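You operate a simulated robot arm through the tools that you are given. There is no shell and no other tool.

Carry out the task below with a simulated two-armed robot. There is one attempt and no reset: what you move stays moved.

TASK
Put one scoop of coffee and one of sugar in the open jar, then close both canisters.
Fine: put the scoop back. Set down upright: scoop.

Only the result counts: the job must be done as asked and must still hold three seconds after the hand-in. Knocking over, shifting, dropping, spilling or breaking anything else fails it.

THE ROBOT
Two 7-joint arms with two-finger parallel grippers on one trunk that stands fixed in place. Base frame: the origin is at the foot of the trunk, x ahead of it, y to its left, z up. Lengths are in m, angles in degrees, forces in N, time in s.
The left shoulder is at [0.05, 0.187, 1.16], the right one opposite. With the tool pointing down near the work surface each hand reaches from about 0.1 to 0.66 m from the base axis, measured 20 degrees to its own side. Payload 3.43 kg a hand.
Tool frame (each hand has its own): the origin (TCP) lies between the finger pads and is the grasp point; the fingertips stand 0.03 m ahead of it; z points along the fingers, y is the line along which they close. The gripper opens to 0.094 m. The fingers are 0.028 m wide and 0.01 m thick; the gripper's body (0.05 by 0.096 m) begins 0.055 m behind the TCP.
Orientation is told as [roll, pitch, yaw] about the base's x, y, z axes, in that order, counted from this pose: with the fingers straight down and closing along the base's y, the tool's x points along the base's -x, its y along +y and its z along -z.

THE INTERFACE
- The arms move only by the tool move_arm. It takes "left_motion", "right_motion" or both (then of equal length, played together; a hand with none holds still); each is a list that holds one entry, the list of rows, each a list of 7 numbers: the turn, a rotation vector about the tool's x, y, z in degrees, then the shift along the tool's x, y, z in m, then the opening, from 0 (shut) to 1 (fully open). In form: [[[rx, ry, rz, tx, ty, tz, fingers], ...]]. A call has 1 to 20 rows; each row is the pose to reach, as a shift and turn from the pose commanded when the call began, along the tool's axes at that moment. Each row takes 0.2 s and may step no farther than 0.05 m and 8.6 degrees from the row before; otherwise, or with a gripper value out of range, the whole call is refused. Where a pose cannot be reached the arm comes as near as it can. A force on the tool above 40 N (or 10 N above the force at the start of the call, whichever is more), or a blocked arm, ends the call early, and 0.2 s more pass. The fingers move at their own pace (about 0.153 m/s each) and stop on an object; they squeeze with about 29 N. The grip force told is the motor's: it shows also when the fingers shut on nothing. Time passes only in rows, and 0.2 s behind the last, so rows that repeat a pose let the fingers close. The reply holds the time, the measured pose of the TCP, the force on the tool along the base axes, the opening and the grip force, in the units named above and with some noise, with the torque about the TCP (base axes, N m) and any sound that the robot's microphone picked up.
- Cameras (640 x 400 px; columns grow to the right, rows downward): "scene" is now at [0.1442, -0.0446, 1.3614]; the picture's right is [-0.46, -0.89, 0.00], its down [-0.15, 0.08, -0.99] and it looks along [0.88, -0.45, -0.17] (base axes); focal length 214 px, centre (320, 200). "left" rides on the left gripper at [0.076, -0.014, -0.102] in its tool frame; the picture's right is [0.18, 0.98, 0.00], its down [-0.75, 0.14, -0.64] and it looks along [-0.63, 0.12, 0.77] (tool axes); focal length 243 px, centre (320, 200). "right" rides on the right gripper at [0.076, 0.014, -0.102] in its tool frame; the picture's right is [-0.18, 0.98, 0.00], its down [-0.75, -0.14, -0.64] and it looks along [-0.63, -0.12, 0.77] (tool axes); focal length 243 px, centre (320, 200). There is no depth. A picture from a camera that has moved, and an enlarged one, comes with that camera's place and axes in the base frame and with its lens.
- snapshot(camera): a new picture of that camera. No time passes.
- raise_lower(by): slides the trunk up (or, below 0, down) by that many m; the arms and the scene camera ride with it, the base frame stays. It gives what a move gives, with no picture.
- aim_head(pan, tilt): turns the head with the scene camera to pan (to the left, within 80 degrees either way) and tilt (down, from -29 to 69), counted from straight ahead of the robot. It gives what a move gives.
- inspect(camera, box): a new picture of the part [left, top, right, bottom] of that camera's present view, enlarged. No time passes.
- finish_job(): hands the job in; it is judged then, once.

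Nothing tells you positions but the pictures and the camera data. Unless the task says otherwise, let go and move clear before handing in.

The tools are called after "Call:" by a JSON object that holds its "api" and its "payload". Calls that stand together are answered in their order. move_arm: Moves the arms, as the interface text tells. Its arguments: {"type":"object","properties":{"left_motion":{"type":"array","items":{"type":"array","items":{"type":"array","items":{"type":"number"}}}},"right_motion":{"type":"array","items":{"type":"array","items":{"type":"array","items":{"type":"number"}}}}},"required":[]} The other tools are called the same way: raise_lower (by) moves the trunk up or down; aim_head (pan, tilt) turns the head that bears the scene camera; snapshot (camera) takes a picture; inspect (camera, box) takes an enlarged picture of a part of a camera's view; finish_job () hands the job in.

At the start:

```text
t: 0.0
left_tcp_pos: [0.2781, -0.0314, 1.2882]
left_ee_rot: [-0.1, 0.0, 0.1]
left_wrist_force: [-0.1, -0.5, -0.5]
left_torque: [0.0, -0.01, 0.05]
left_opening: 0.0941
left_grasp_force: 0.0
right_tcp_pos: [0.2221, -0.3374, 1.3075]
right_ee_rot: [0.0, 0.0, 0.0]
right_wrist_force: [0.0, -0.2, 0.7]
right_torque: [-0.01, -0.02, 0.0]
right_opening: 0.0941
right_grasp_force: 0.0
trunk travel left (down, up): [-0.375, 0.057]
head pan, tilt (commanded): [-27.2, 9.8]
```

scene: 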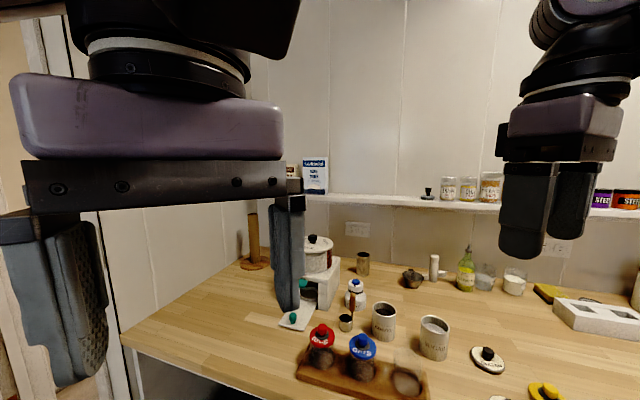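
right: 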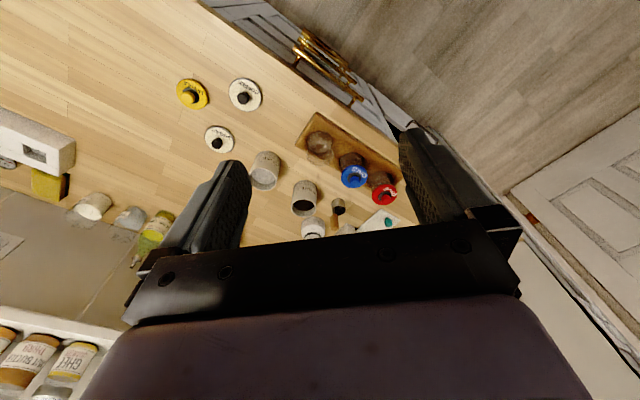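
left: 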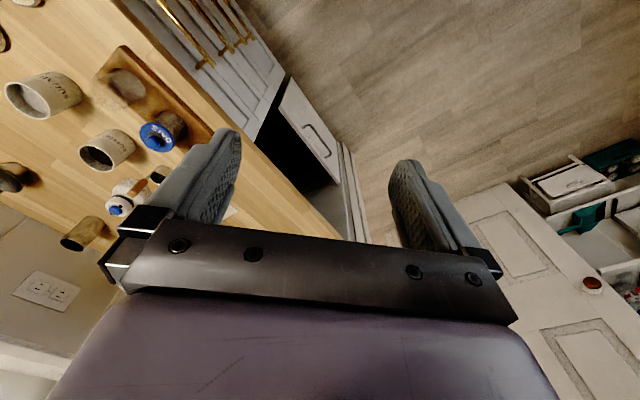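

I see a counter with two canisters (coffee, sugar), lids, a wooden tray with jars, and a small scoop near the canisters. I'll look closer before moving anything.

Call:
{"api": "inspect", "payload": {"camera": "scene", "box": [260, 220, 460, 400]}}

Call:
{"api": "inspect", "payload": {"camera": "scene", "box": [400, 230, 640, 400]}}

Call:
{"api": "inspect", "payload": {"camera": "right", "box": [160, 60, 420, 240]}}

```text
2.22 times, centred on (360, 310) of scene
camera zoom: at [0.1442, -0.0446, 1.3614], right [-0.46, -0.89, 0.0], down [-0.15, 0.08, -0.99], along [0.88, -0.45, -0.17], focal length 477 px, centre (231, -44)
```

zoom: 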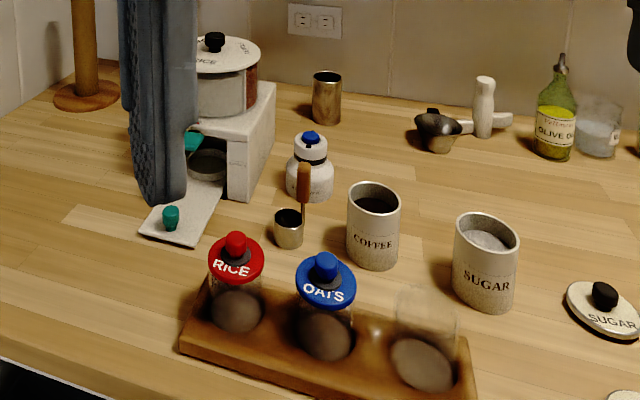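

```text
2.35 times, centred on (520, 315) of scene
camera zoom: at [0.1442, -0.0446, 1.3614], right [-0.46, -0.89, 0.0], down [-0.15, 0.08, -0.99], along [0.88, -0.45, -0.17], focal length 505 px, centre (-151, -71)
```

zoom: 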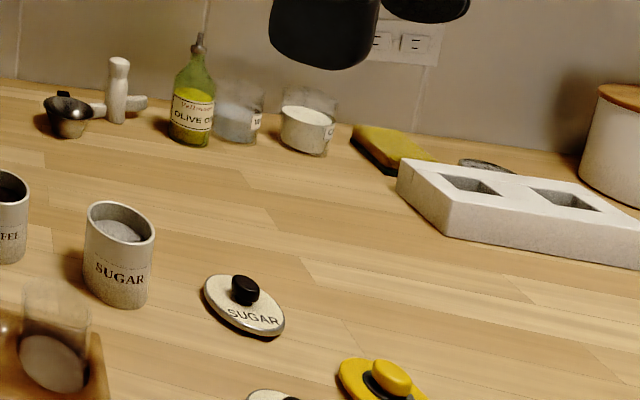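

```text
2.22 times, centred on (290, 150) of right
camera zoom: at [0.1458, -0.3228, 1.409], right [0.18, 0.98, 0.0], down [0.75, -0.14, 0.64], along [0.63, -0.12, -0.77], focal length 539 px, centre (387, 311)
```

zoom: 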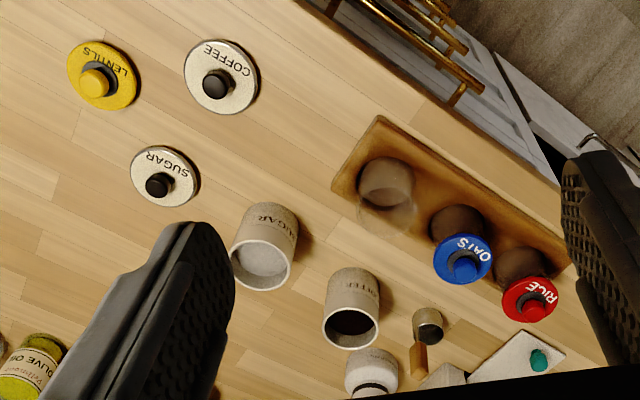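

The canisters, lids, tray and scoop (vertical wooden handle) all sit on the right. I'll move the left arm clear to the left so it no longer blocks the view, then aim the head at the work area.

Call:
{"api": "move_arm", "payload": {"left_motion": [[[0, 0, 0, 0, 0.04, 0, 1], [0, 0, 0, 0, 0.08, 0, 1], [0, 0, 0, 0, 0.12, 0, 1], [0, 0, 0, 0, 0.16, 0, 1], [0, 0, 0, 0, 0.2, 0, 1], [0, 0, 0, 0, 0.24, 0, 1], [0, 0, 0, 0, 0.28, 0, 1]]]}}

Call:
{"api": "aim_head", "payload": {"pan": -42, "tilt": 38}}

Call:
{"api": "snapshot", "payload": {"camera": "scene"}}

```text
t: 0.7
left_tcp_pos: [0.2856, 0.0581, 1.2865]
left_ee_rot: [-0.3, 0.2, 2.2]
left_wrist_force: [20.2, -12.7, 1.8]
left_torque: [1.41, 2.29, 1.54]
left_opening: 0.0938
left_grasp_force: 0.0
right_tcp_pos: [0.2222, -0.3367, 1.3084]
right_ee_rot: [0.0, -0.1, 0.1]
right_wrist_force: [-0.8, 0.7, 0.5]
right_torque: [0.01, 0.05, 0.04]
right_opening: 0.0939
right_grasp_force: 0.1
trunk travel left (down, up): [-0.375, 0.057]
head pan, tilt (commanded): [-27.2, 9.8]
stopped in row 3 (left hand): the force on the tool passed its limit at 51 N (the readings are from after the stop); the commanded pose is now the measured one
```

```text
t: 1.6
left_tcp_pos: [0.2915, 0.0567, 1.2802]
left_ee_rot: [0.7, -0.4, 3.8]
left_wrist_force: [47.7, -47.7, -56.4]
left_torque: [6.39, -0.56, 5.84]
left_opening: 0.0939
left_grasp_force: 0.0
right_tcp_pos: [0.2221, -0.3369, 1.3085]
right_ee_rot: [-0.1, 0.1, -0.1]
right_wrist_force: [-0.3, 0.3, 0.6]
right_torque: [-0.02, 0.02, 0.0]
right_opening: 0.0938
right_grasp_force: 0.2
trunk travel left (down, up): [-0.375, 0.057]
head pan, tilt (commanded): [-42.0, 38.0]
```

```text
taken
camera scene: at [0.145, -0.044, 1.3543], right [-0.45, -0.89, 0.0], down [-0.22, 0.11, -0.97], along [0.87, -0.43, -0.25], focal length 214 px, centre (320, 200)
```

scene: 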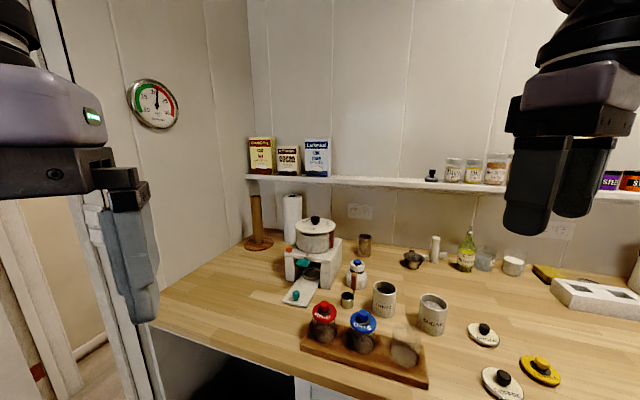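

The left hand bumped against the head (force reading, and the head only turned part-way). I'll back the left hand off forward and down, away from the head.

Call:
{"api": "move_arm", "payload": {"left_motion": [[[0, 0, 0, -0.03, 0, 0, 1], [0, 0, 0, -0.06, 0, 0, 1], [0, 0, 0, -0.09, 0, 0, 1], [0, 0, 0, -0.12, 0, 0, 1]]]}}

```text
t: 2.6
left_tcp_pos: [0.4009, 0.0594, 1.2859]
left_ee_rot: [-0.2, 0.1, 1.5]
left_wrist_force: [-0.4, -0.2, 0.0]
left_torque: [0.03, 0.0, 0.01]
left_opening: 0.094
left_grasp_force: 0.1
right_tcp_pos: [0.2232, -0.3375, 1.3079]
right_ee_rot: [0.1, 0.0, 0.2]
right_wrist_force: [-0.3, 0.1, -0.2]
right_torque: [0.01, 0.0, 0.02]
right_opening: 0.0942
right_grasp_force: 0.0
trunk travel left (down, up): [-0.375, 0.057]
head pan, tilt (commanded): [-42.0, 38.0]
```

Call:
{"api": "snapshot", "payload": {"camera": "scene"}}

Call:
{"api": "snapshot", "payload": {"camera": "left"}}

```text
taken
camera scene: at [0.1259, -0.0599, 1.3164], right [-0.67, -0.74, 0.0], down [-0.46, 0.41, -0.79], along [0.59, -0.53, -0.62], focal length 214 px, centre (320, 200)
```

scene: 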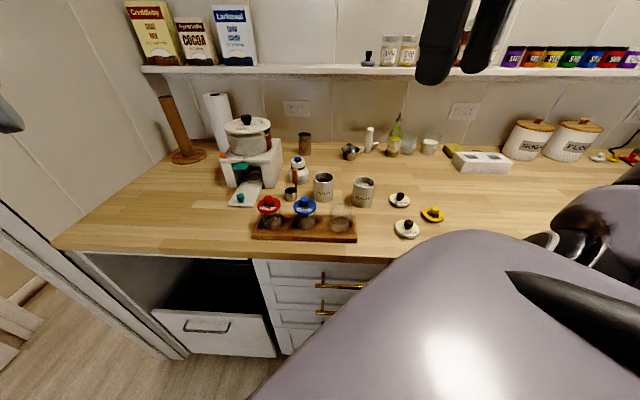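

```text
taken
camera left: at [0.3259, 0.0447, 1.3885], right [-0.21, 0.98, 0.0], down [0.75, 0.17, 0.64], along [0.63, 0.13, -0.77], focal length 243 px, centre (320, 200)
```

left: 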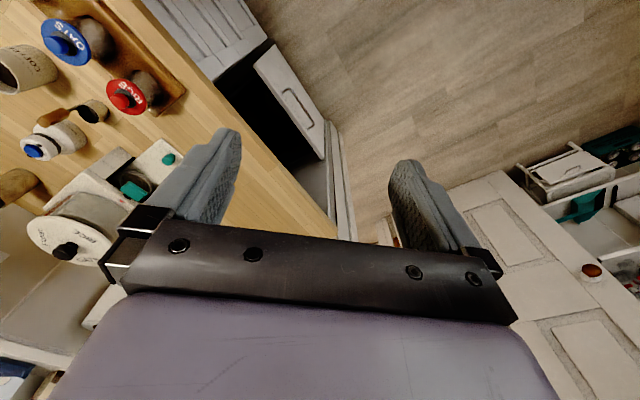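

The view is clear now. I'll zoom in on the canisters, tray and lids.

Call:
{"api": "inspect", "payload": {"camera": "scene", "box": [220, 150, 380, 250]}}

Call:
{"api": "inspect", "payload": {"camera": "scene", "box": [330, 110, 490, 250]}}

Call:
{"api": "inspect", "payload": {"camera": "left", "box": [0, 0, 240, 240]}}

Call:
{"api": "inspect", "payload": {"camera": "scene", "box": [420, 90, 640, 230]}}

```text
4.00 times, centred on (300, 200) of scene
camera zoom: at [0.1259, -0.0599, 1.3164], right [-0.67, -0.74, 0.0], down [-0.46, 0.41, -0.79], along [0.59, -0.53, -0.62], focal length 858 px, centre (400, 200)
```

zoom: 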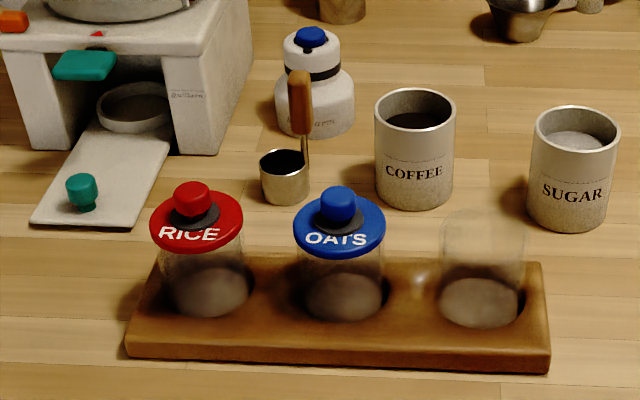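

```text
2.86 times, centred on (410, 180) of scene
camera zoom: at [0.1259, -0.0599, 1.3164], right [-0.67, -0.74, 0.0], down [-0.46, 0.41, -0.79], along [0.59, -0.53, -0.62], focal length 613 px, centre (63, 257)
```

zoom: 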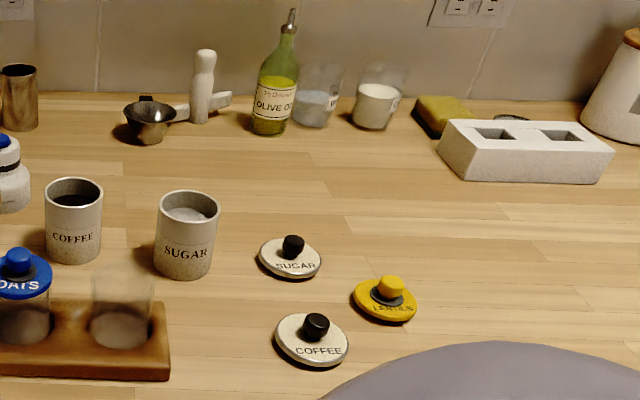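

```text
1.67 times, centred on (120, 120) of left
camera zoom: at [0.3259, 0.0447, 1.3885], right [-0.21, 0.98, 0.0], down [0.75, 0.17, 0.64], along [0.63, 0.13, -0.77], focal length 404 px, centre (653, 333)
```

zoom: 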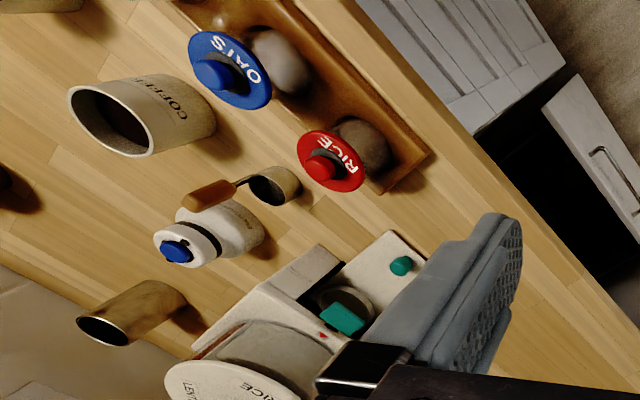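

```text
2.86 times, centred on (530, 160) of scene
camera zoom: at [0.1259, -0.0599, 1.3164], right [-0.67, -0.74, 0.0], down [-0.46, 0.41, -0.79], along [0.59, -0.53, -0.62], focal length 613 px, centre (-280, 314)
```

zoom: 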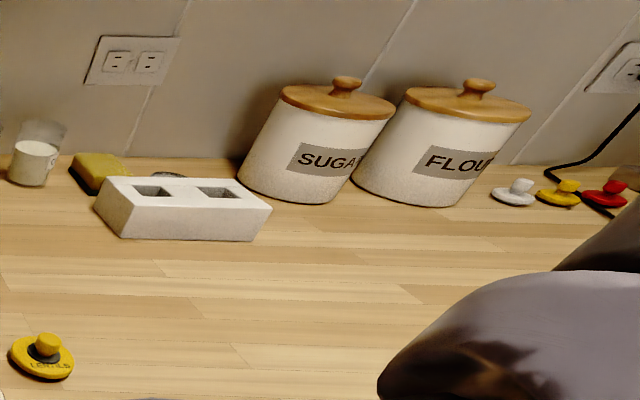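

The open jar is the empty glass one in the tray's right recess; the scoop stands left of COFFEE with its handle vertical. I'll bring the right hand's camera over the work area for close-up measurements.

Call:
{"api": "move_arm", "payload": {"right_motion": [[[0, 0, 0, -0.03, 0, 0.026, 1], [0, 0, 0, -0.06, 0, 0.053, 1], [0, 0, 0, -0.09, 0, 0.079, 1], [0, 0, 0, -0.12, 0, 0.105, 1], [0, 0, 0, -0.15, 0, 0.132, 1], [0, 0, 0, -0.18, 0, 0.158, 1]]]}}

Call:
{"api": "snapshot", "payload": {"camera": "right"}}

Call:
{"api": "snapshot", "payload": {"camera": "scene"}}

```text
t: 4.0
left_tcp_pos: [0.4018, 0.0613, 1.2859]
left_ee_rot: [-0.2, 0.2, 1.6]
left_wrist_force: [0.3, -0.3, 0.2]
left_torque: [-0.02, 0.01, 0.0]
left_opening: 0.0942
left_grasp_force: 0.0
right_tcp_pos: [0.4022, -0.3352, 1.1494]
right_ee_rot: [-0.1, 0.0, 0.1]
right_wrist_force: [0.0, 0.0, 0.1]
right_torque: [-0.03, 0.0, 0.0]
right_opening: 0.0937
right_grasp_force: 0.0
trunk travel left (down, up): [-0.375, 0.057]
head pan, tilt (commanded): [-42.0, 38.0]
```

```text
taken
camera right: at [0.3264, -0.3211, 1.2504], right [0.18, 0.98, 0.0], down [0.75, -0.14, 0.64], along [0.63, -0.12, -0.77], focal length 243 px, centre (320, 200)
```

right: 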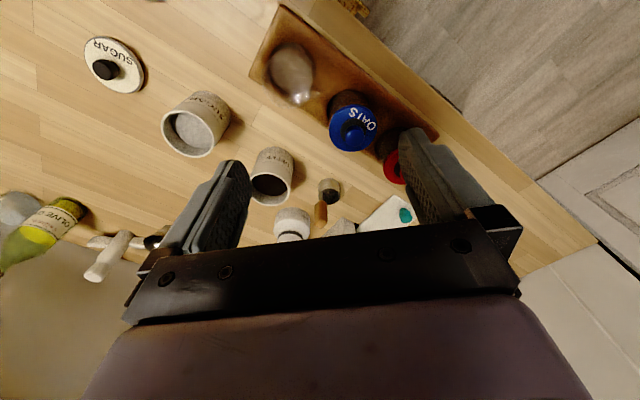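

```text
taken
camera scene: at [0.1262, -0.0598, 1.3164], right [-0.67, -0.74, 0.0], down [-0.46, 0.41, -0.79], along [0.59, -0.53, -0.62], focal length 214 px, centre (320, 200)
```

scene: 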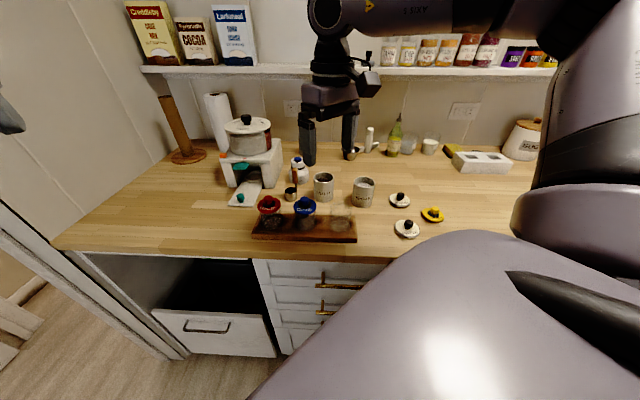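

The hand camera now sees the scoop, canisters and jar from closer. Zooming for measurement.

Call:
{"api": "inspect", "payload": {"camera": "right", "box": [240, 130, 400, 250]}}

Call:
{"api": "inspect", "payload": {"camera": "right", "box": [150, 30, 310, 210]}}

Call:
{"api": "inspect", "payload": {"camera": "scene", "box": [240, 150, 400, 250]}}

```text
3.33 times, centred on (320, 190) of right
camera zoom: at [0.3264, -0.3211, 1.2504], right [0.18, 0.98, 0.0], down [0.75, -0.14, 0.64], along [0.63, -0.12, -0.77], focal length 809 px, centre (320, 233)
```

zoom: 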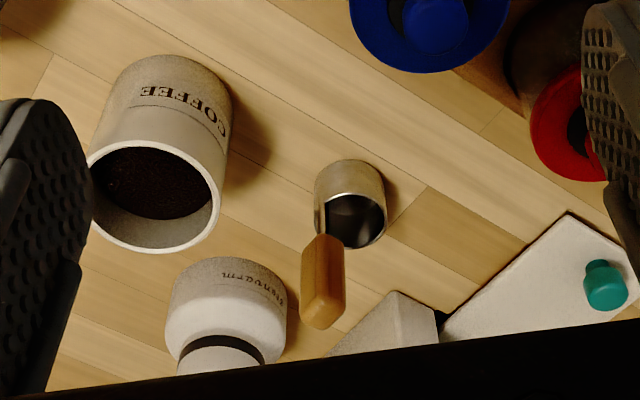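

```text
2.22 times, centred on (230, 120) of right
camera zoom: at [0.3264, -0.3211, 1.2504], right [0.18, 0.98, 0.0], down [0.75, -0.14, 0.64], along [0.63, -0.12, -0.77], focal length 539 px, centre (520, 378)
```

zoom: 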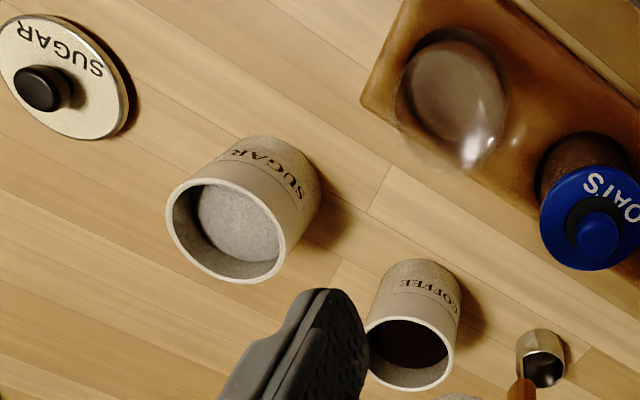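

```text
4.00 times, centred on (320, 200) of scene
camera zoom: at [0.1262, -0.0598, 1.3164], right [-0.67, -0.74, 0.0], down [-0.46, 0.41, -0.79], along [0.59, -0.53, -0.62], focal length 858 px, centre (320, 200)
```

zoom: 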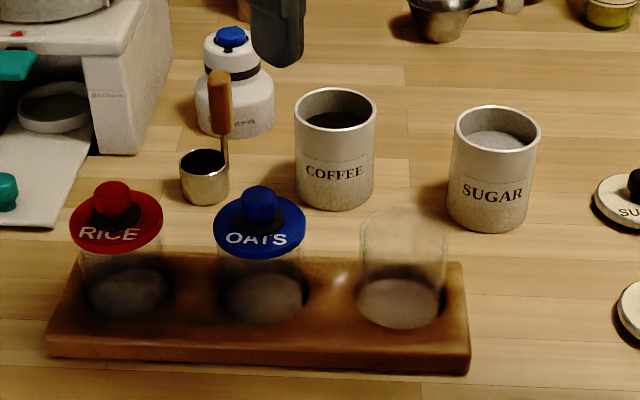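

The work area is well seen. I'll zoom tightly on the scoop from both cameras to get its handle's shape and orientation, and the jar.

Call:
{"api": "inspect", "payload": {"camera": "right", "box": [300, 170, 360, 240]}}

Call:
{"api": "inspect", "payload": {"camera": "scene", "box": [270, 160, 320, 210]}}

Call:
{"api": "inspect", "payload": {"camera": "right", "box": [240, 20, 350, 120]}}

Call:
{"api": "inspect", "payload": {"camera": "scene", "box": [320, 160, 400, 240]}}

```text
5.71 times, centred on (330, 205) of right
camera zoom: at [0.3264, -0.3211, 1.2504], right [0.18, 0.98, 0.0], down [0.75, -0.14, 0.64], along [0.63, -0.12, -0.77], focal length 1386 px, centre (263, 171)
```

zoom: 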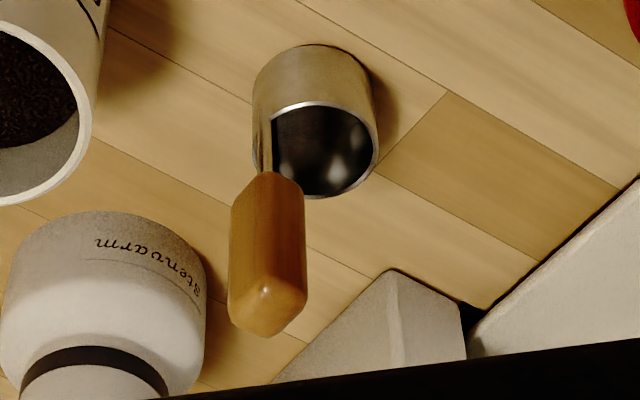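

```text
8.00 times, centred on (295, 185) of scene
camera zoom: at [0.1262, -0.0598, 1.3164], right [-0.67, -0.74, 0.0], down [-0.46, 0.41, -0.79], along [0.59, -0.53, -0.62], focal length 1716 px, centre (520, 320)
```

zoom: 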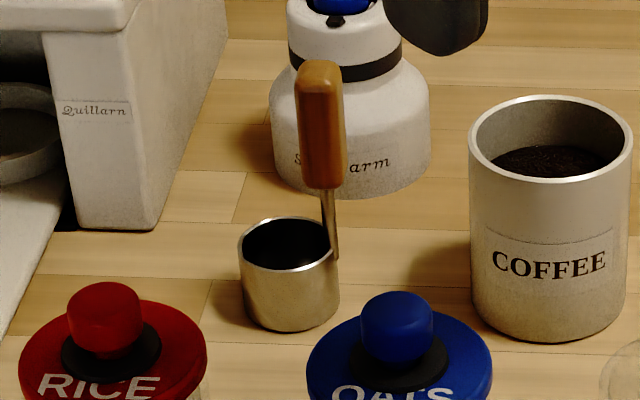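

```text
4.00 times, centred on (295, 70) of right
camera zoom: at [0.3264, -0.3211, 1.2504], right [0.18, 0.98, 0.0], down [0.75, -0.14, 0.64], along [0.63, -0.12, -0.77], focal length 970 px, centre (420, 720)
```

zoom: 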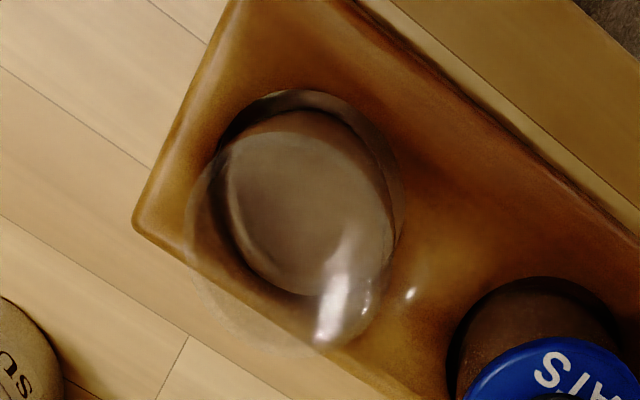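

```text
5.00 times, centred on (360, 200) of scene
camera zoom: at [0.1262, -0.0598, 1.3164], right [-0.67, -0.74, 0.0], down [-0.46, 0.41, -0.79], along [0.59, -0.53, -0.62], focal length 1072 px, centre (120, 200)
```

zoom: 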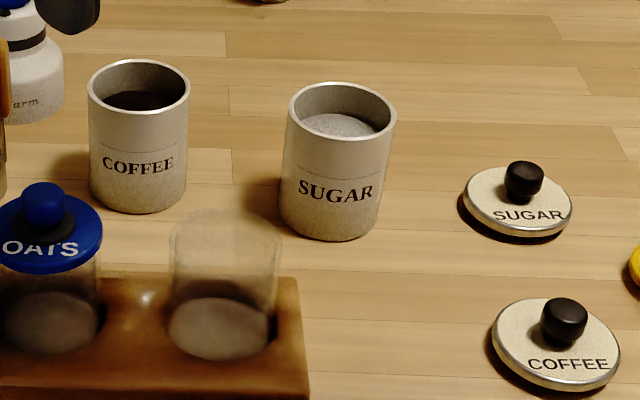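

The scoop's flat wooden handle stands at about (0.573, -0.366), bowl at (0.585, -0.353), rim ~0.93, counter ~0.90. I'll test whether the right wrist can turn about so that a near-horizontal grip has its camera on top: first a yaw of -144° in free air.

Call:
{"api": "move_arm", "payload": {"right_motion": [[[0, 0, 8.47, 0, 0, -0.003, 1], [0, 0, 16.94, 0, 0, -0.006, 1], [0, 0, 25.41, 0, 0, -0.009, 1], [0, 0, 33.88, 0, 0, -0.012, 1], [0, 0, 42.35, 0, 0, -0.015, 1], [0, 0, 50.82, 0, 0, -0.018, 1], [0, 0, 59.29, 0, 0, -0.021, 1], [0, 0, 67.76, 0, 0, -0.024, 1], [0, 0, 76.23, 0, 0, -0.027, 1], [0, 0, 84.7, 0, 0, -0.03, 1], [0, 0, 93.17, 0, 0, -0.033, 1], [0, 0, 101.64, 0, 0, -0.036, 1], [0, 0, 110.11, 0, 0, -0.039, 1], [0, 0, 118.58, 0, 0, -0.042, 1], [0, 0, 127.05, 0, 0, -0.045, 1], [0, 0, 135.52, 0, 0, -0.048, 1], [0, 0, 144, 0, 0, -0.051, 1]]]}}

Call:
{"api": "snapshot", "payload": {"camera": "scene"}}

Call:
{"api": "snapshot", "payload": {"camera": "right"}}

```text
t: 7.6
left_tcp_pos: [0.4011, 0.0605, 1.2857]
left_ee_rot: [-0.3, 0.1, 1.5]
left_wrist_force: [-0.2, -0.3, 0.1]
left_torque: [-0.02, 0.01, -0.01]
left_opening: 0.0939
left_grasp_force: 0.1
right_tcp_pos: [0.402, -0.337, 1.2008]
right_ee_rot: [0.1, 0.0, -144.2]
right_wrist_force: [-0.2, 0.7, -0.2]
right_torque: [0.03, -0.01, 0.05]
right_opening: 0.0941
right_grasp_force: 0.1
trunk travel left (down, up): [-0.375, 0.057]
head pan, tilt (commanded): [-42.0, 38.0]
```

```text
taken
camera scene: at [0.1256, -0.0598, 1.3165], right [-0.67, -0.74, 0.0], down [-0.46, 0.41, -0.79], along [0.59, -0.53, -0.62], focal length 214 px, centre (320, 200)
```

scene: 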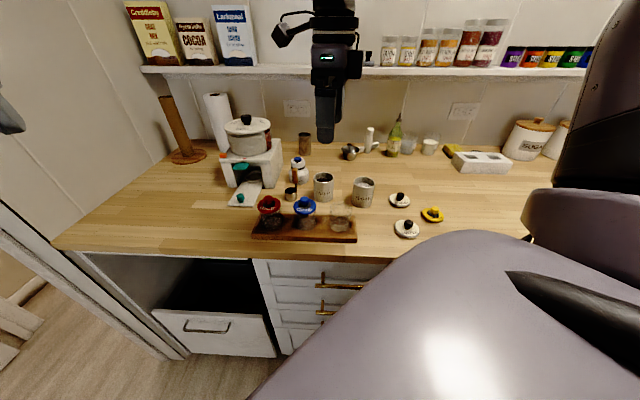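

```text
taken
camera right: at [0.4722, -0.3035, 1.3019], right [0.43, -0.9, 0.0], down [-0.69, -0.33, 0.64], along [-0.58, -0.27, -0.77], focal length 243 px, centre (320, 200)
```

right: 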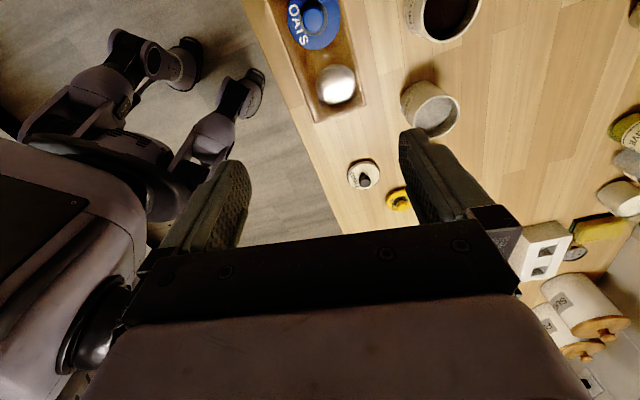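

The -144° yaw is reachable. Now I'll pitch the hand up by 65° so the fingers point ahead-left and slightly down, still high in free air.

Call:
{"api": "move_arm", "payload": {"right_motion": [[[0, 8.2, 0, 0, 0, 0, 1], [0, 16.4, 0, 0, 0, 0, 1], [0, 24.6, 0, 0, 0, 0, 1], [0, 32.8, 0, 0, 0, 0, 1], [0, 41, 0, 0, 0, 0, 1], [0, 49.2, 0, 0, 0, 0, 1], [0, 57.4, 0, 0, 0, 0, 1], [0, 65, 0, 0, 0, 0, 1]]]}}

Call:
{"api": "snapshot", "payload": {"camera": "scene"}}

Call:
{"api": "snapshot", "payload": {"camera": "right"}}

```text
t: 9.4
left_tcp_pos: [0.401, 0.0597, 1.2852]
left_ee_rot: [-0.2, 0.1, 1.6]
left_wrist_force: [0.9, -0.4, 1.1]
left_torque: [0.01, 0.0, -0.02]
left_opening: 0.094
left_grasp_force: 0.0
right_tcp_pos: [0.4028, -0.3368, 1.2006]
right_ee_rot: [0.1, 65.3, -143.9]
right_wrist_force: [-0.4, -0.2, -0.4]
right_torque: [0.02, 0.03, 0.01]
right_opening: 0.0941
right_grasp_force: 0.1
trunk travel left (down, up): [-0.375, 0.057]
head pan, tilt (commanded): [-42.0, 38.0]
```

```text
taken
camera scene: at [0.1256, -0.0601, 1.3165], right [-0.67, -0.74, 0.0], down [-0.46, 0.41, -0.79], along [0.59, -0.53, -0.62], focal length 214 px, centre (320, 200)
```

scene: 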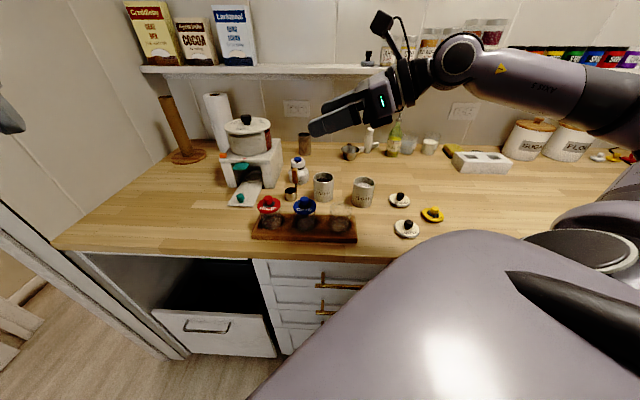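

```text
taken
camera right: at [0.3615, -0.3847, 1.3123], right [0.52, -0.84, -0.17], down [-0.81, -0.42, -0.41], along [0.28, 0.35, -0.89], focal length 243 px, centre (320, 200)
```

right: 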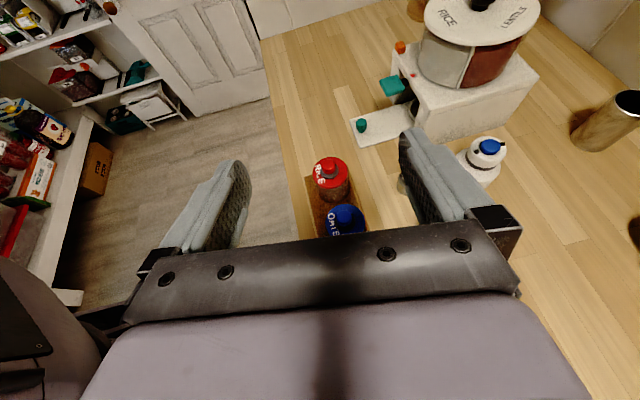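

The near-horizontal pose works with the camera on top. Now I'll test the pour roll (about the tool's axis) in free air, positive direction up to 119°.

Call:
{"api": "move_arm", "payload": {"right_motion": [[[0, 0, 8.5, 0, 0, 0, 1], [0, 0, 17, 0, 0, 0, 1], [0, 0, 25.5, 0, 0, 0, 1], [0, 0, 34, 0, 0, 0, 1], [0, 0, 42.5, 0, 0, 0, 1], [0, 0, 51, 0, 0, 0, 1], [0, 0, 59.5, 0, 0, 0, 1], [0, 0, 68, 0, 0, 0, 1], [0, 0, 76.5, 0, 0, 0, 1], [0, 0, 85, 0, 0, 0, 1], [0, 0, 93.5, 0, 0, 0, 1], [0, 0, 102, 0, 0, 0, 1], [0, 0, 110.5, 0, 0, 0, 1], [0, 0, 119, 0, 0, 0, 1]]]}}

Call:
{"api": "snapshot", "payload": {"camera": "scene"}}

```text
t: 12.4
left_tcp_pos: [0.4013, 0.0606, 1.2854]
left_ee_rot: [-0.3, 0.1, 1.4]
left_wrist_force: [-1.0, -0.1, 0.4]
left_torque: [-0.01, 0.03, -0.01]
left_opening: 0.0938
left_grasp_force: 0.0
right_tcp_pos: [0.4021, -0.3368, 1.202]
right_ee_rot: [-62.0, -26.2, 112.7]
right_wrist_force: [-0.5, 0.2, -0.1]
right_torque: [0.02, 0.01, 0.0]
right_opening: 0.0942
right_grasp_force: 0.0
trunk travel left (down, up): [-0.375, 0.057]
head pan, tilt (commanded): [-42.0, 38.0]
```

```text
taken
camera scene: at [0.1256, -0.0598, 1.3165], right [-0.67, -0.74, 0.0], down [-0.46, 0.41, -0.79], along [0.59, -0.53, -0.62], focal length 214 px, centre (320, 200)
```

scene: 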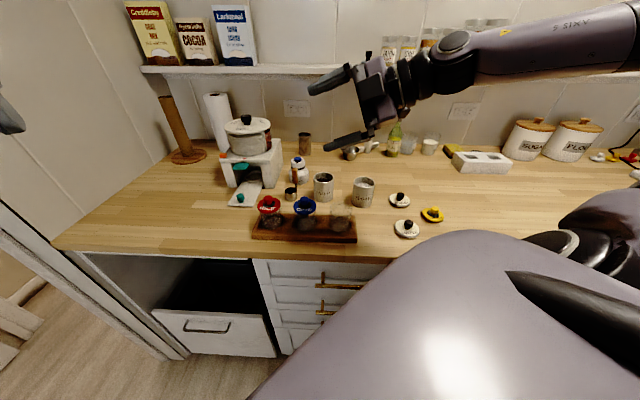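

Positive roll works, but the negative roll would keep the hand clear of the sugar canister when pouring. I'll roll back and test the negative direction.

Call:
{"api": "move_arm", "payload": {"right_motion": [[[0, 0, -8.5, 0, 0, 0, 1], [0, 0, -17, 0, 0, 0, 1], [0, 0, -25.5, 0, 0, 0, 1], [0, 0, -34, 0, 0, 0, 1], [0, 0, -42.5, 0, 0, 0, 1], [0, 0, -51, 0, 0, 0, 1], [0, 0, -59.5, 0, 0, 0, 1], [0, 0, -68, 0, 0, 0, 1], [0, 0, -76.5, 0, 0, 0, 1], [0, 0, -85, 0, 0, 0, 1], [0, 0, -93.5, 0, 0, 0, 1], [0, 0, -102, 0, 0, 0, 1], [0, 0, -110.5, 0, 0, 0, 1], [0, 0, -119, 0, 0, 0, 1]]]}}

Call:
{"api": "move_arm", "payload": {"right_motion": [[[0, 0, -8.5, 0, 0, 0, 1], [0, 0, -17, 0, 0, 0, 1], [0, 0, -25.5, 0, 0, 0, 1], [0, 0, -34, 0, 0, 0, 1], [0, 0, -42.5, 0, 0, 0, 1], [0, 0, -51, 0, 0, 0, 1], [0, 0, -59.5, 0, 0, 0, 1], [0, 0, -68, 0, 0, 0, 1], [0, 0, -76.5, 0, 0, 0, 1], [0, 0, -85, 0, 0, 0, 1], [0, 0, -93.5, 0, 0, 0, 1], [0, 0, -102, 0, 0, 0, 1], [0, 0, -110.5, 0, 0, 0, 1], [0, 0, -119, 0, 0, 0, 1]]]}}

Call:
{"api": "snapshot", "payload": {"camera": "scene"}}

```text
t: 15.4
left_tcp_pos: [0.4002, 0.0605, 1.2853]
left_ee_rot: [-0.2, 0.0, 1.6]
left_wrist_force: [0.2, 0.4, -0.2]
left_torque: [0.0, 0.0, -0.02]
left_opening: 0.0941
left_grasp_force: 0.1
right_tcp_pos: [0.4029, -0.3372, 1.2007]
right_ee_rot: [0.4, 65.0, -143.5]
right_wrist_force: [0.3, 0.4, 0.5]
right_torque: [0.01, -0.02, 0.01]
right_opening: 0.0943
right_grasp_force: 0.0
trunk travel left (down, up): [-0.375, 0.057]
head pan, tilt (commanded): [-42.0, 38.0]
```

```text
t: 18.4
left_tcp_pos: [0.4018, 0.0604, 1.2852]
left_ee_rot: [-0.2, 0.2, 1.6]
left_wrist_force: [-0.6, -0.6, 0.7]
left_torque: [0.0, -0.01, 0.02]
left_opening: 0.0939
left_grasp_force: 0.0
right_tcp_pos: [0.402, -0.3366, 1.2016]
right_ee_rot: [61.9, -26.3, -40.7]
right_wrist_force: [0.8, 0.1, -0.6]
right_torque: [0.01, -0.01, 0.02]
right_opening: 0.0941
right_grasp_force: 0.1
trunk travel left (down, up): [-0.375, 0.057]
head pan, tilt (commanded): [-42.0, 38.0]
```

```text
taken
camera scene: at [0.1256, -0.0599, 1.3165], right [-0.67, -0.74, 0.0], down [-0.46, 0.41, -0.79], along [0.59, -0.53, -0.62], focal length 214 px, centre (320, 200)
```

scene: 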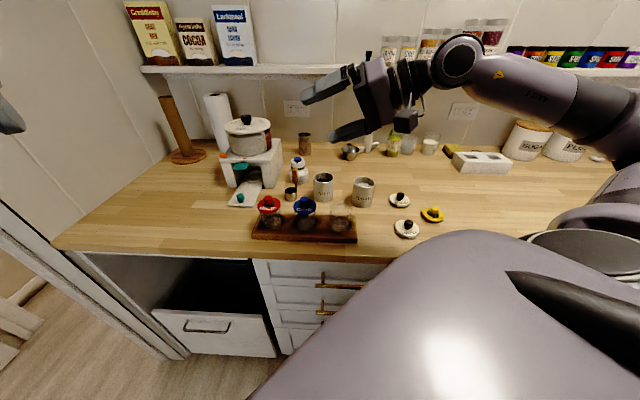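

Both roll directions work. I'll roll back to level and then move to a viewing position behind the canisters for accurate triangulation.

Call:
{"api": "move_arm", "payload": {"right_motion": [[[0, 0, 8.5, 0, 0, 0, 1], [0, 0, 17, 0, 0, 0, 1], [0, 0, 25.5, 0, 0, 0, 1], [0, 0, 34, 0, 0, 0, 1], [0, 0, 42.5, 0, 0, 0, 1], [0, 0, 51, 0, 0, 0, 1], [0, 0, 59.5, 0, 0, 0, 1], [0, 0, 68, 0, 0, 0, 1], [0, 0, 76.5, 0, 0, 0, 1], [0, 0, 85, 0, 0, 0, 1], [0, 0, 93.5, 0, 0, 0, 1], [0, 0, 102, 0, 0, 0, 1], [0, 0, 110.5, 0, 0, 0, 1], [0, 0, 119, 0, 0, 0, 1]]]}}

Call:
{"api": "move_arm", "payload": {"right_motion": [[[0, 0, 0, -0.024, 0.028, -0.005, 1], [0, 0, 0, -0.048, 0.056, -0.01, 1], [0, 0, 0, -0.073, 0.084, -0.014, 1], [0, 0, 0, -0.097, 0.112, -0.019, 1]]]}}

Call:
{"api": "snapshot", "payload": {"camera": "right"}}

Call:
{"api": "inspect", "payload": {"camera": "right", "box": [250, 60, 410, 180]}}

```text
t: 21.4
left_tcp_pos: [0.4012, 0.0609, 1.2844]
left_ee_rot: [-0.3, 0.1, 1.6]
left_wrist_force: [-0.5, 0.6, 0.4]
left_torque: [-0.05, 0.01, 0.02]
left_opening: 0.094
left_grasp_force: 0.0
right_tcp_pos: [0.4019, -0.3358, 1.2007]
right_ee_rot: [-0.1, 65.1, -144.2]
right_wrist_force: [-0.1, 0.0, -0.2]
right_torque: [0.0, 0.01, 0.0]
right_opening: 0.0938
right_grasp_force: 0.0
trunk travel left (down, up): [-0.375, 0.057]
head pan, tilt (commanded): [-42.0, 38.0]
```

```text
t: 22.4
left_tcp_pos: [0.4022, 0.0596, 1.285]
left_ee_rot: [-0.1, 0.1, 1.6]
left_wrist_force: [-0.2, -0.8, 0.0]
left_torque: [0.02, -0.01, 0.02]
left_opening: 0.0938
left_grasp_force: 0.1
right_tcp_pos: [0.4211, -0.4613, 1.1204]
right_ee_rot: [0.2, 65.2, -143.9]
right_wrist_force: [-0.1, 0.0, -0.3]
right_torque: [0.02, -0.01, 0.01]
right_opening: 0.0938
right_grasp_force: 0.1
trunk travel left (down, up): [-0.375, 0.057]
head pan, tilt (commanded): [-42.0, 38.0]
```

```text
taken
camera right: at [0.3812, -0.5089, 1.2312], right [0.52, -0.84, -0.17], down [-0.81, -0.42, -0.41], along [0.28, 0.35, -0.9], focal length 243 px, centre (320, 200)
```

right: 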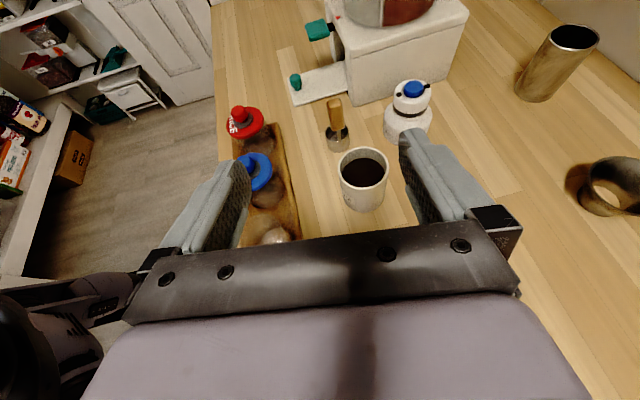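

```text
3.33 times, centred on (330, 120) of right
camera zoom: at [0.3812, -0.5089, 1.2312], right [0.52, -0.84, -0.17], down [-0.81, -0.42, -0.41], along [0.28, 0.35, -0.9], focal length 809 px, centre (287, 467)
```

zoom: 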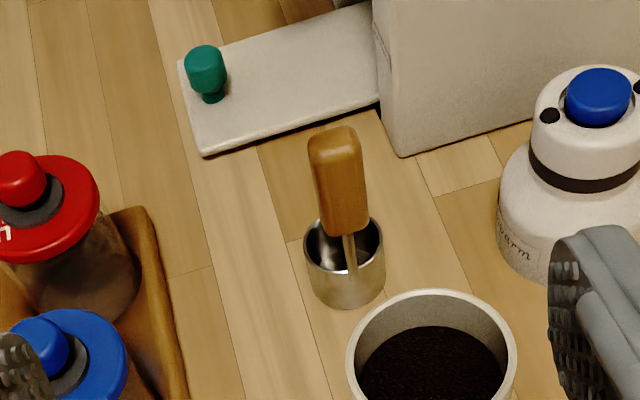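

Very good view of the scoop from behind the coffee canister. Zooming further on the handle to fix its exact yaw, and on the coffee canister.

Call:
{"api": "inspect", "payload": {"camera": "right", "box": [318, 90, 358, 160]}}

Call:
{"api": "inspect", "payload": {"camera": "right", "box": [320, 130, 410, 220]}}

```text
5.71 times, centred on (338, 125) of right
camera zoom: at [0.3812, -0.5089, 1.2312], right [0.52, -0.84, -0.17], down [-0.81, -0.42, -0.41], along [0.28, 0.35, -0.9], focal length 1386 px, centre (217, 629)
```

zoom: 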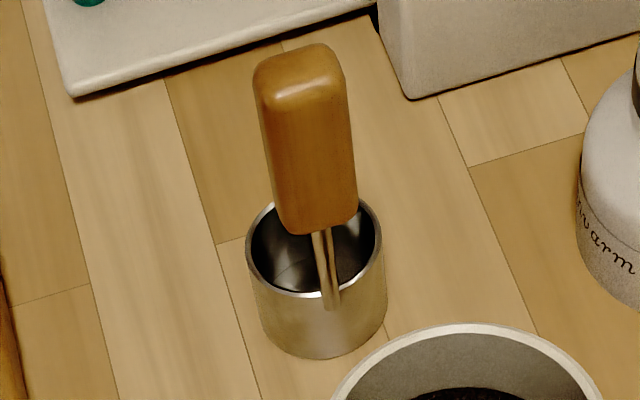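

```text
4.44 times, centred on (365, 175) of right
camera zoom: at [0.3812, -0.5089, 1.2312], right [0.52, -0.84, -0.17], down [-0.81, -0.42, -0.41], along [0.28, 0.35, -0.9], focal length 1078 px, centre (120, 311)
```

zoom: 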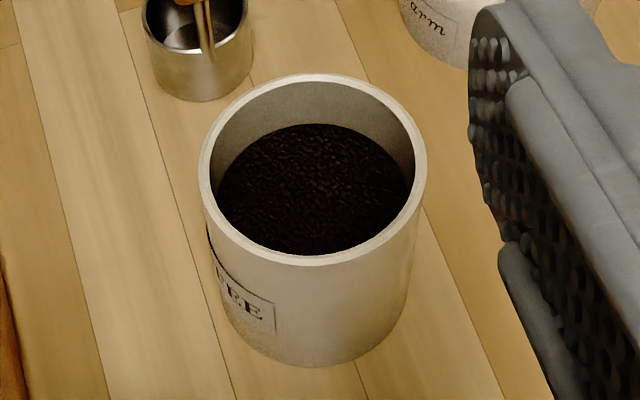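

The handle centre is near (0.575, -0.366), top ≈1.007, faced about 40° from base x. I'll go to a pre-grasp pose above it with the fingers partly closed (to clear the white bottle), then check.

Call:
{"api": "move_arm", "payload": {"right_motion": [[[0.6, 0, -0.28, 0.0036, 0.0023, 0.0315, 0.8], [1.2, 0, -0.56, 0.0073, 0.0046, 0.063, 0.6], [1.8, 0, -0.85, 0.011, 0.0069, 0.0945, 0.5], [2.4, 0, -1.13, 0.0146, 0.0091, 0.126, 0.45], [3.0, 0, -1.41, 0.0182, 0.0114, 0.1575, 0.45], [3.62, 0, -1.69, 0.0219, 0.0137, 0.1889, 0.45]]]}}

Call:
{"api": "snapshot", "payload": {"camera": "right"}}

Call:
{"api": "inspect", "payload": {"camera": "scene", "box": [240, 110, 400, 220]}}

```text
t: 23.8
left_tcp_pos: [0.4025, 0.061, 1.2854]
left_ee_rot: [-0.2, 0.0, 1.5]
left_wrist_force: [0.9, -0.8, 0.4]
left_torque: [0.0, -0.02, -0.01]
left_opening: 0.0938
left_grasp_force: 0.2
right_tcp_pos: [0.5755, -0.3644, 1.0602]
right_ee_rot: [-0.1, 65.1, -140.2]
right_wrist_force: [0.0, -0.2, -0.3]
right_torque: [-0.01, 0.01, 0.0]
right_opening: 0.0424
right_grasp_force: 0.1
trunk travel left (down, up): [-0.375, 0.057]
head pan, tilt (commanded): [-42.0, 38.0]
```

```text
taken
camera right: at [0.5386, -0.4153, 1.1713], right [0.57, -0.8, -0.17], down [-0.78, -0.47, -0.41], along [0.25, 0.37, -0.9], focal length 243 px, centre (320, 200)
```

right: 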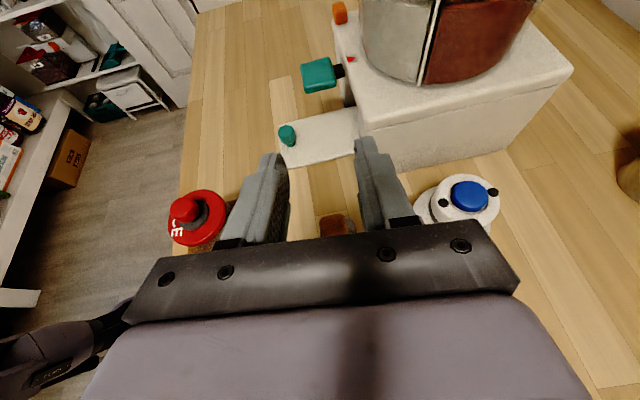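

```text
3.64 times, centred on (320, 165) of scene
camera zoom: at [0.1261, -0.0598, 1.3164], right [-0.67, -0.74, 0.0], down [-0.46, 0.41, -0.79], along [0.59, -0.53, -0.62], focal length 780 px, centre (320, 327)
```

zoom: 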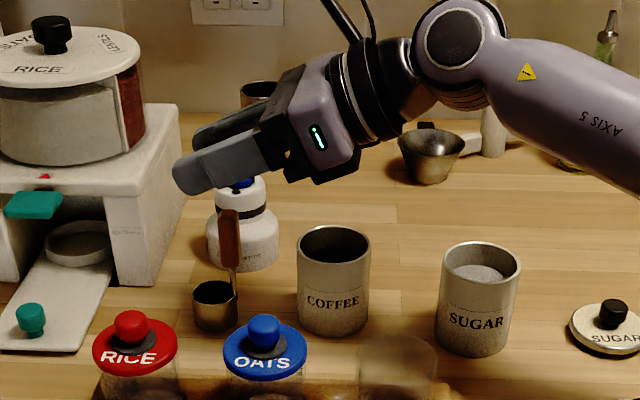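

The handle top appears between the fingers about where predicted. Zooming to check lateral centring before descending.

Call:
{"api": "inspect", "payload": {"camera": "right", "box": [250, 130, 410, 250]}}

```text
3.33 times, centred on (330, 190) of right
camera zoom: at [0.5386, -0.4153, 1.1713], right [0.57, -0.8, -0.17], down [-0.78, -0.47, -0.41], along [0.25, 0.37, -0.9], focal length 809 px, centre (287, 233)
```

zoom: 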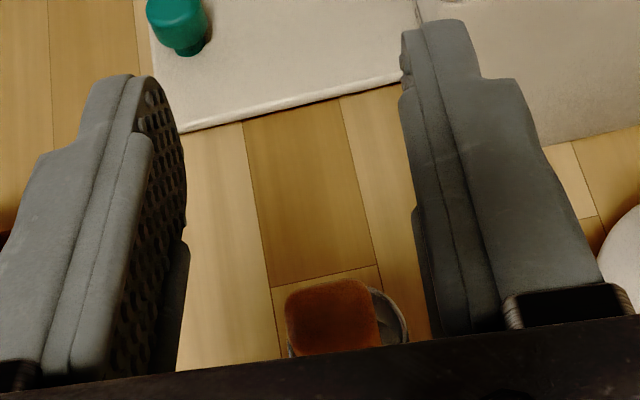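

The handle is aligned within ~2 mm and ~2°. I'll descend to grasp height (TCP z≈0.99) with the fingers straddling the handle.

Call:
{"api": "move_arm", "payload": {"right_motion": [[[0, 0, 0, -0.0162, 0.0006, 0.0068, 0.45], [0, 0, 0, -0.0324, 0.0012, 0.0136, 0.45], [0, 0, 0, -0.0485, 0.0018, 0.0203, 0.45], [0, 0, 0, -0.0647, 0.0018, 0.0271, 0.45]]]}}

Call:
{"api": "inspect", "payload": {"camera": "right", "box": [250, 130, 410, 250]}}

Call:
{"api": "inspect", "payload": {"camera": "scene", "box": [240, 130, 400, 230]}}

```text
t: 24.8
left_tcp_pos: [0.4005, 0.0615, 1.2835]
left_ee_rot: [-0.2, 0.2, 1.6]
left_wrist_force: [0.9, 0.7, 0.0]
left_torque: [0.02, 0.03, 0.01]
left_opening: 0.0941
left_grasp_force: 0.0
right_tcp_pos: [0.5744, -0.3689, 0.9905]
right_ee_rot: [0.2, 65.2, -139.7]
right_wrist_force: [-0.2, 0.2, 2.5]
right_torque: [-0.08, 0.18, 0.01]
right_opening: 0.0423
right_grasp_force: 0.1
trunk travel left (down, up): [-0.375, 0.057]
head pan, tilt (commanded): [-42.0, 38.0]
```

```text
3.33 times, centred on (330, 190) of right
camera zoom: at [0.5367, -0.4193, 1.1026], right [0.57, -0.8, -0.17], down [-0.78, -0.47, -0.41], along [0.25, 0.37, -0.9], focal length 809 px, centre (287, 233)
```

zoom: 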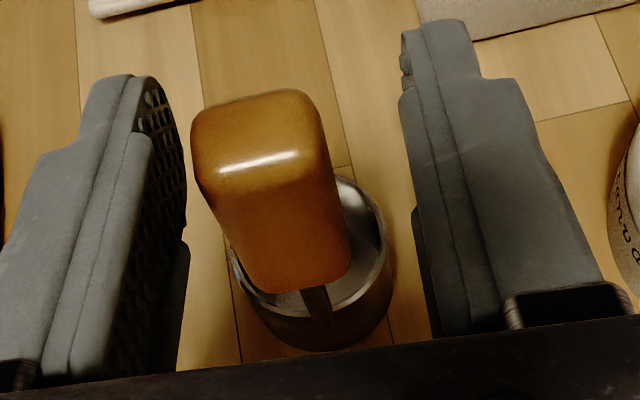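

```text
4.00 times, centred on (320, 180) of scene
camera zoom: at [0.1253, -0.0596, 1.3166], right [-0.67, -0.74, 0.0], down [-0.46, 0.41, -0.79], along [0.59, -0.53, -0.62], focal length 858 px, centre (320, 280)
```

zoom: 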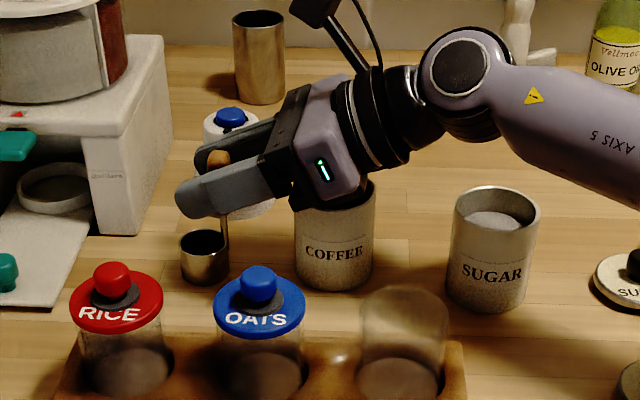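

A 2.5 N upward reading suggests the hand's underside just touches the coffee rim. I'll raise 8 mm to clear it and re-check forces before closing.

Call:
{"api": "move_arm", "payload": {"right_motion": [[[0, 0, 0, 0.0045, 0, -0.0021, 0.45], [0, 0, 0, 0.0073, 0, -0.0034, 0.45], [0, 0, 0, 0.0073, 0, -0.0034, 0.45]]]}}

Call:
{"api": "inspect", "payload": {"camera": "scene", "box": [270, 150, 350, 210]}}

```text
t: 25.6
left_tcp_pos: [0.4007, 0.0603, 1.2852]
left_ee_rot: [-0.1, 0.1, 1.6]
left_wrist_force: [0.3, 0.7, -0.4]
left_torque: [-0.02, 0.03, 0.01]
left_opening: 0.0942
left_grasp_force: 0.1
right_tcp_pos: [0.5739, -0.3691, 0.9996]
right_ee_rot: [0.1, 65.1, -139.9]
right_wrist_force: [0.6, -0.2, 0.5]
right_torque: [0.01, -0.03, 0.01]
right_opening: 0.0421
right_grasp_force: 0.0
trunk travel left (down, up): [-0.375, 0.057]
head pan, tilt (commanded): [-42.0, 38.0]
```

```text
6.67 times, centred on (310, 180) of scene
camera zoom: at [0.1256, -0.0598, 1.3165], right [-0.67, -0.74, 0.0], down [-0.46, 0.41, -0.79], along [0.59, -0.53, -0.62], focal length 1430 px, centre (387, 333)
```

zoom: 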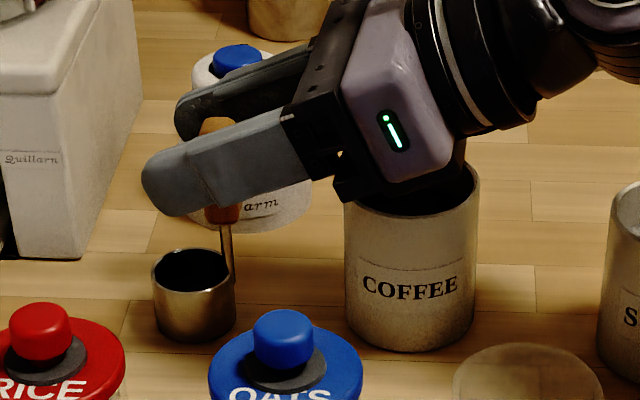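

Forces are zero now and the fingers straddle the handle centrally. Closing the gripper.

Call:
{"api": "move_arm", "payload": {"right_motion": [[[0, 0, 0, 0, 0, 0, 0.2], [0, 0, 0, 0, 0, 0, 0], [0, 0, 0, 0, 0, 0, 0], [0, 0, 0, 0, 0, 0, 0], [0, 0, 0, 0, 0, 0, 0]]]}}

Call:
{"api": "inspect", "payload": {"camera": "scene", "box": [270, 150, 350, 210]}}

Call:
{"api": "inspect", "payload": {"camera": "right", "box": [250, 130, 410, 250]}}

```text
t: 26.8
left_tcp_pos: [0.4022, 0.0618, 1.2847]
left_ee_rot: [-0.2, 0.1, 1.7]
left_wrist_force: [-0.1, 0.7, -0.6]
left_torque: [0.02, 0.0, -0.02]
left_opening: 0.0941
left_grasp_force: 0.0
right_tcp_pos: [0.5743, -0.3688, 0.9991]
right_ee_rot: [0.1, 65.1, -139.9]
right_wrist_force: [1.0, 0.1, 1.9]
right_torque: [-0.03, -0.11, 0.01]
right_opening: 0.0235
right_grasp_force: 28.6
trunk travel left (down, up): [-0.375, 0.057]
head pan, tilt (commanded): [-42.0, 38.0]
```

```text
6.67 times, centred on (310, 180) of scene
camera zoom: at [0.1255, -0.0598, 1.3165], right [-0.67, -0.74, 0.0], down [-0.46, 0.41, -0.79], along [0.59, -0.53, -0.62], focal length 1430 px, centre (387, 333)
```

zoom: 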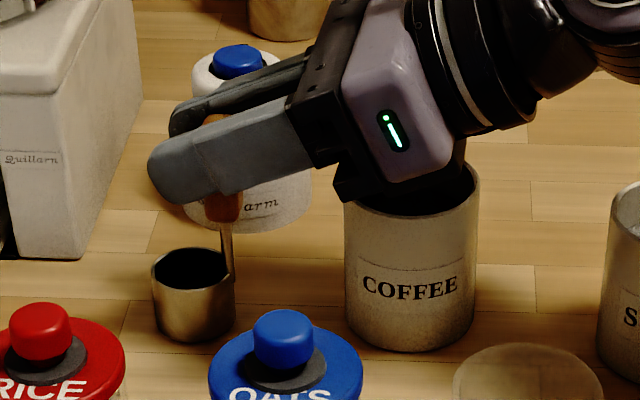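

```text
3.33 times, centred on (330, 190) of right
camera zoom: at [0.537, -0.4192, 1.1109], right [0.57, -0.8, -0.17], down [-0.78, -0.47, -0.41], along [0.25, 0.37, -0.9], focal length 809 px, centre (287, 233)
```

zoom: 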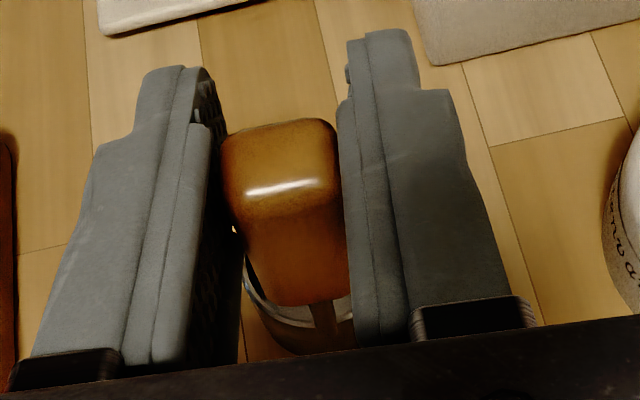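

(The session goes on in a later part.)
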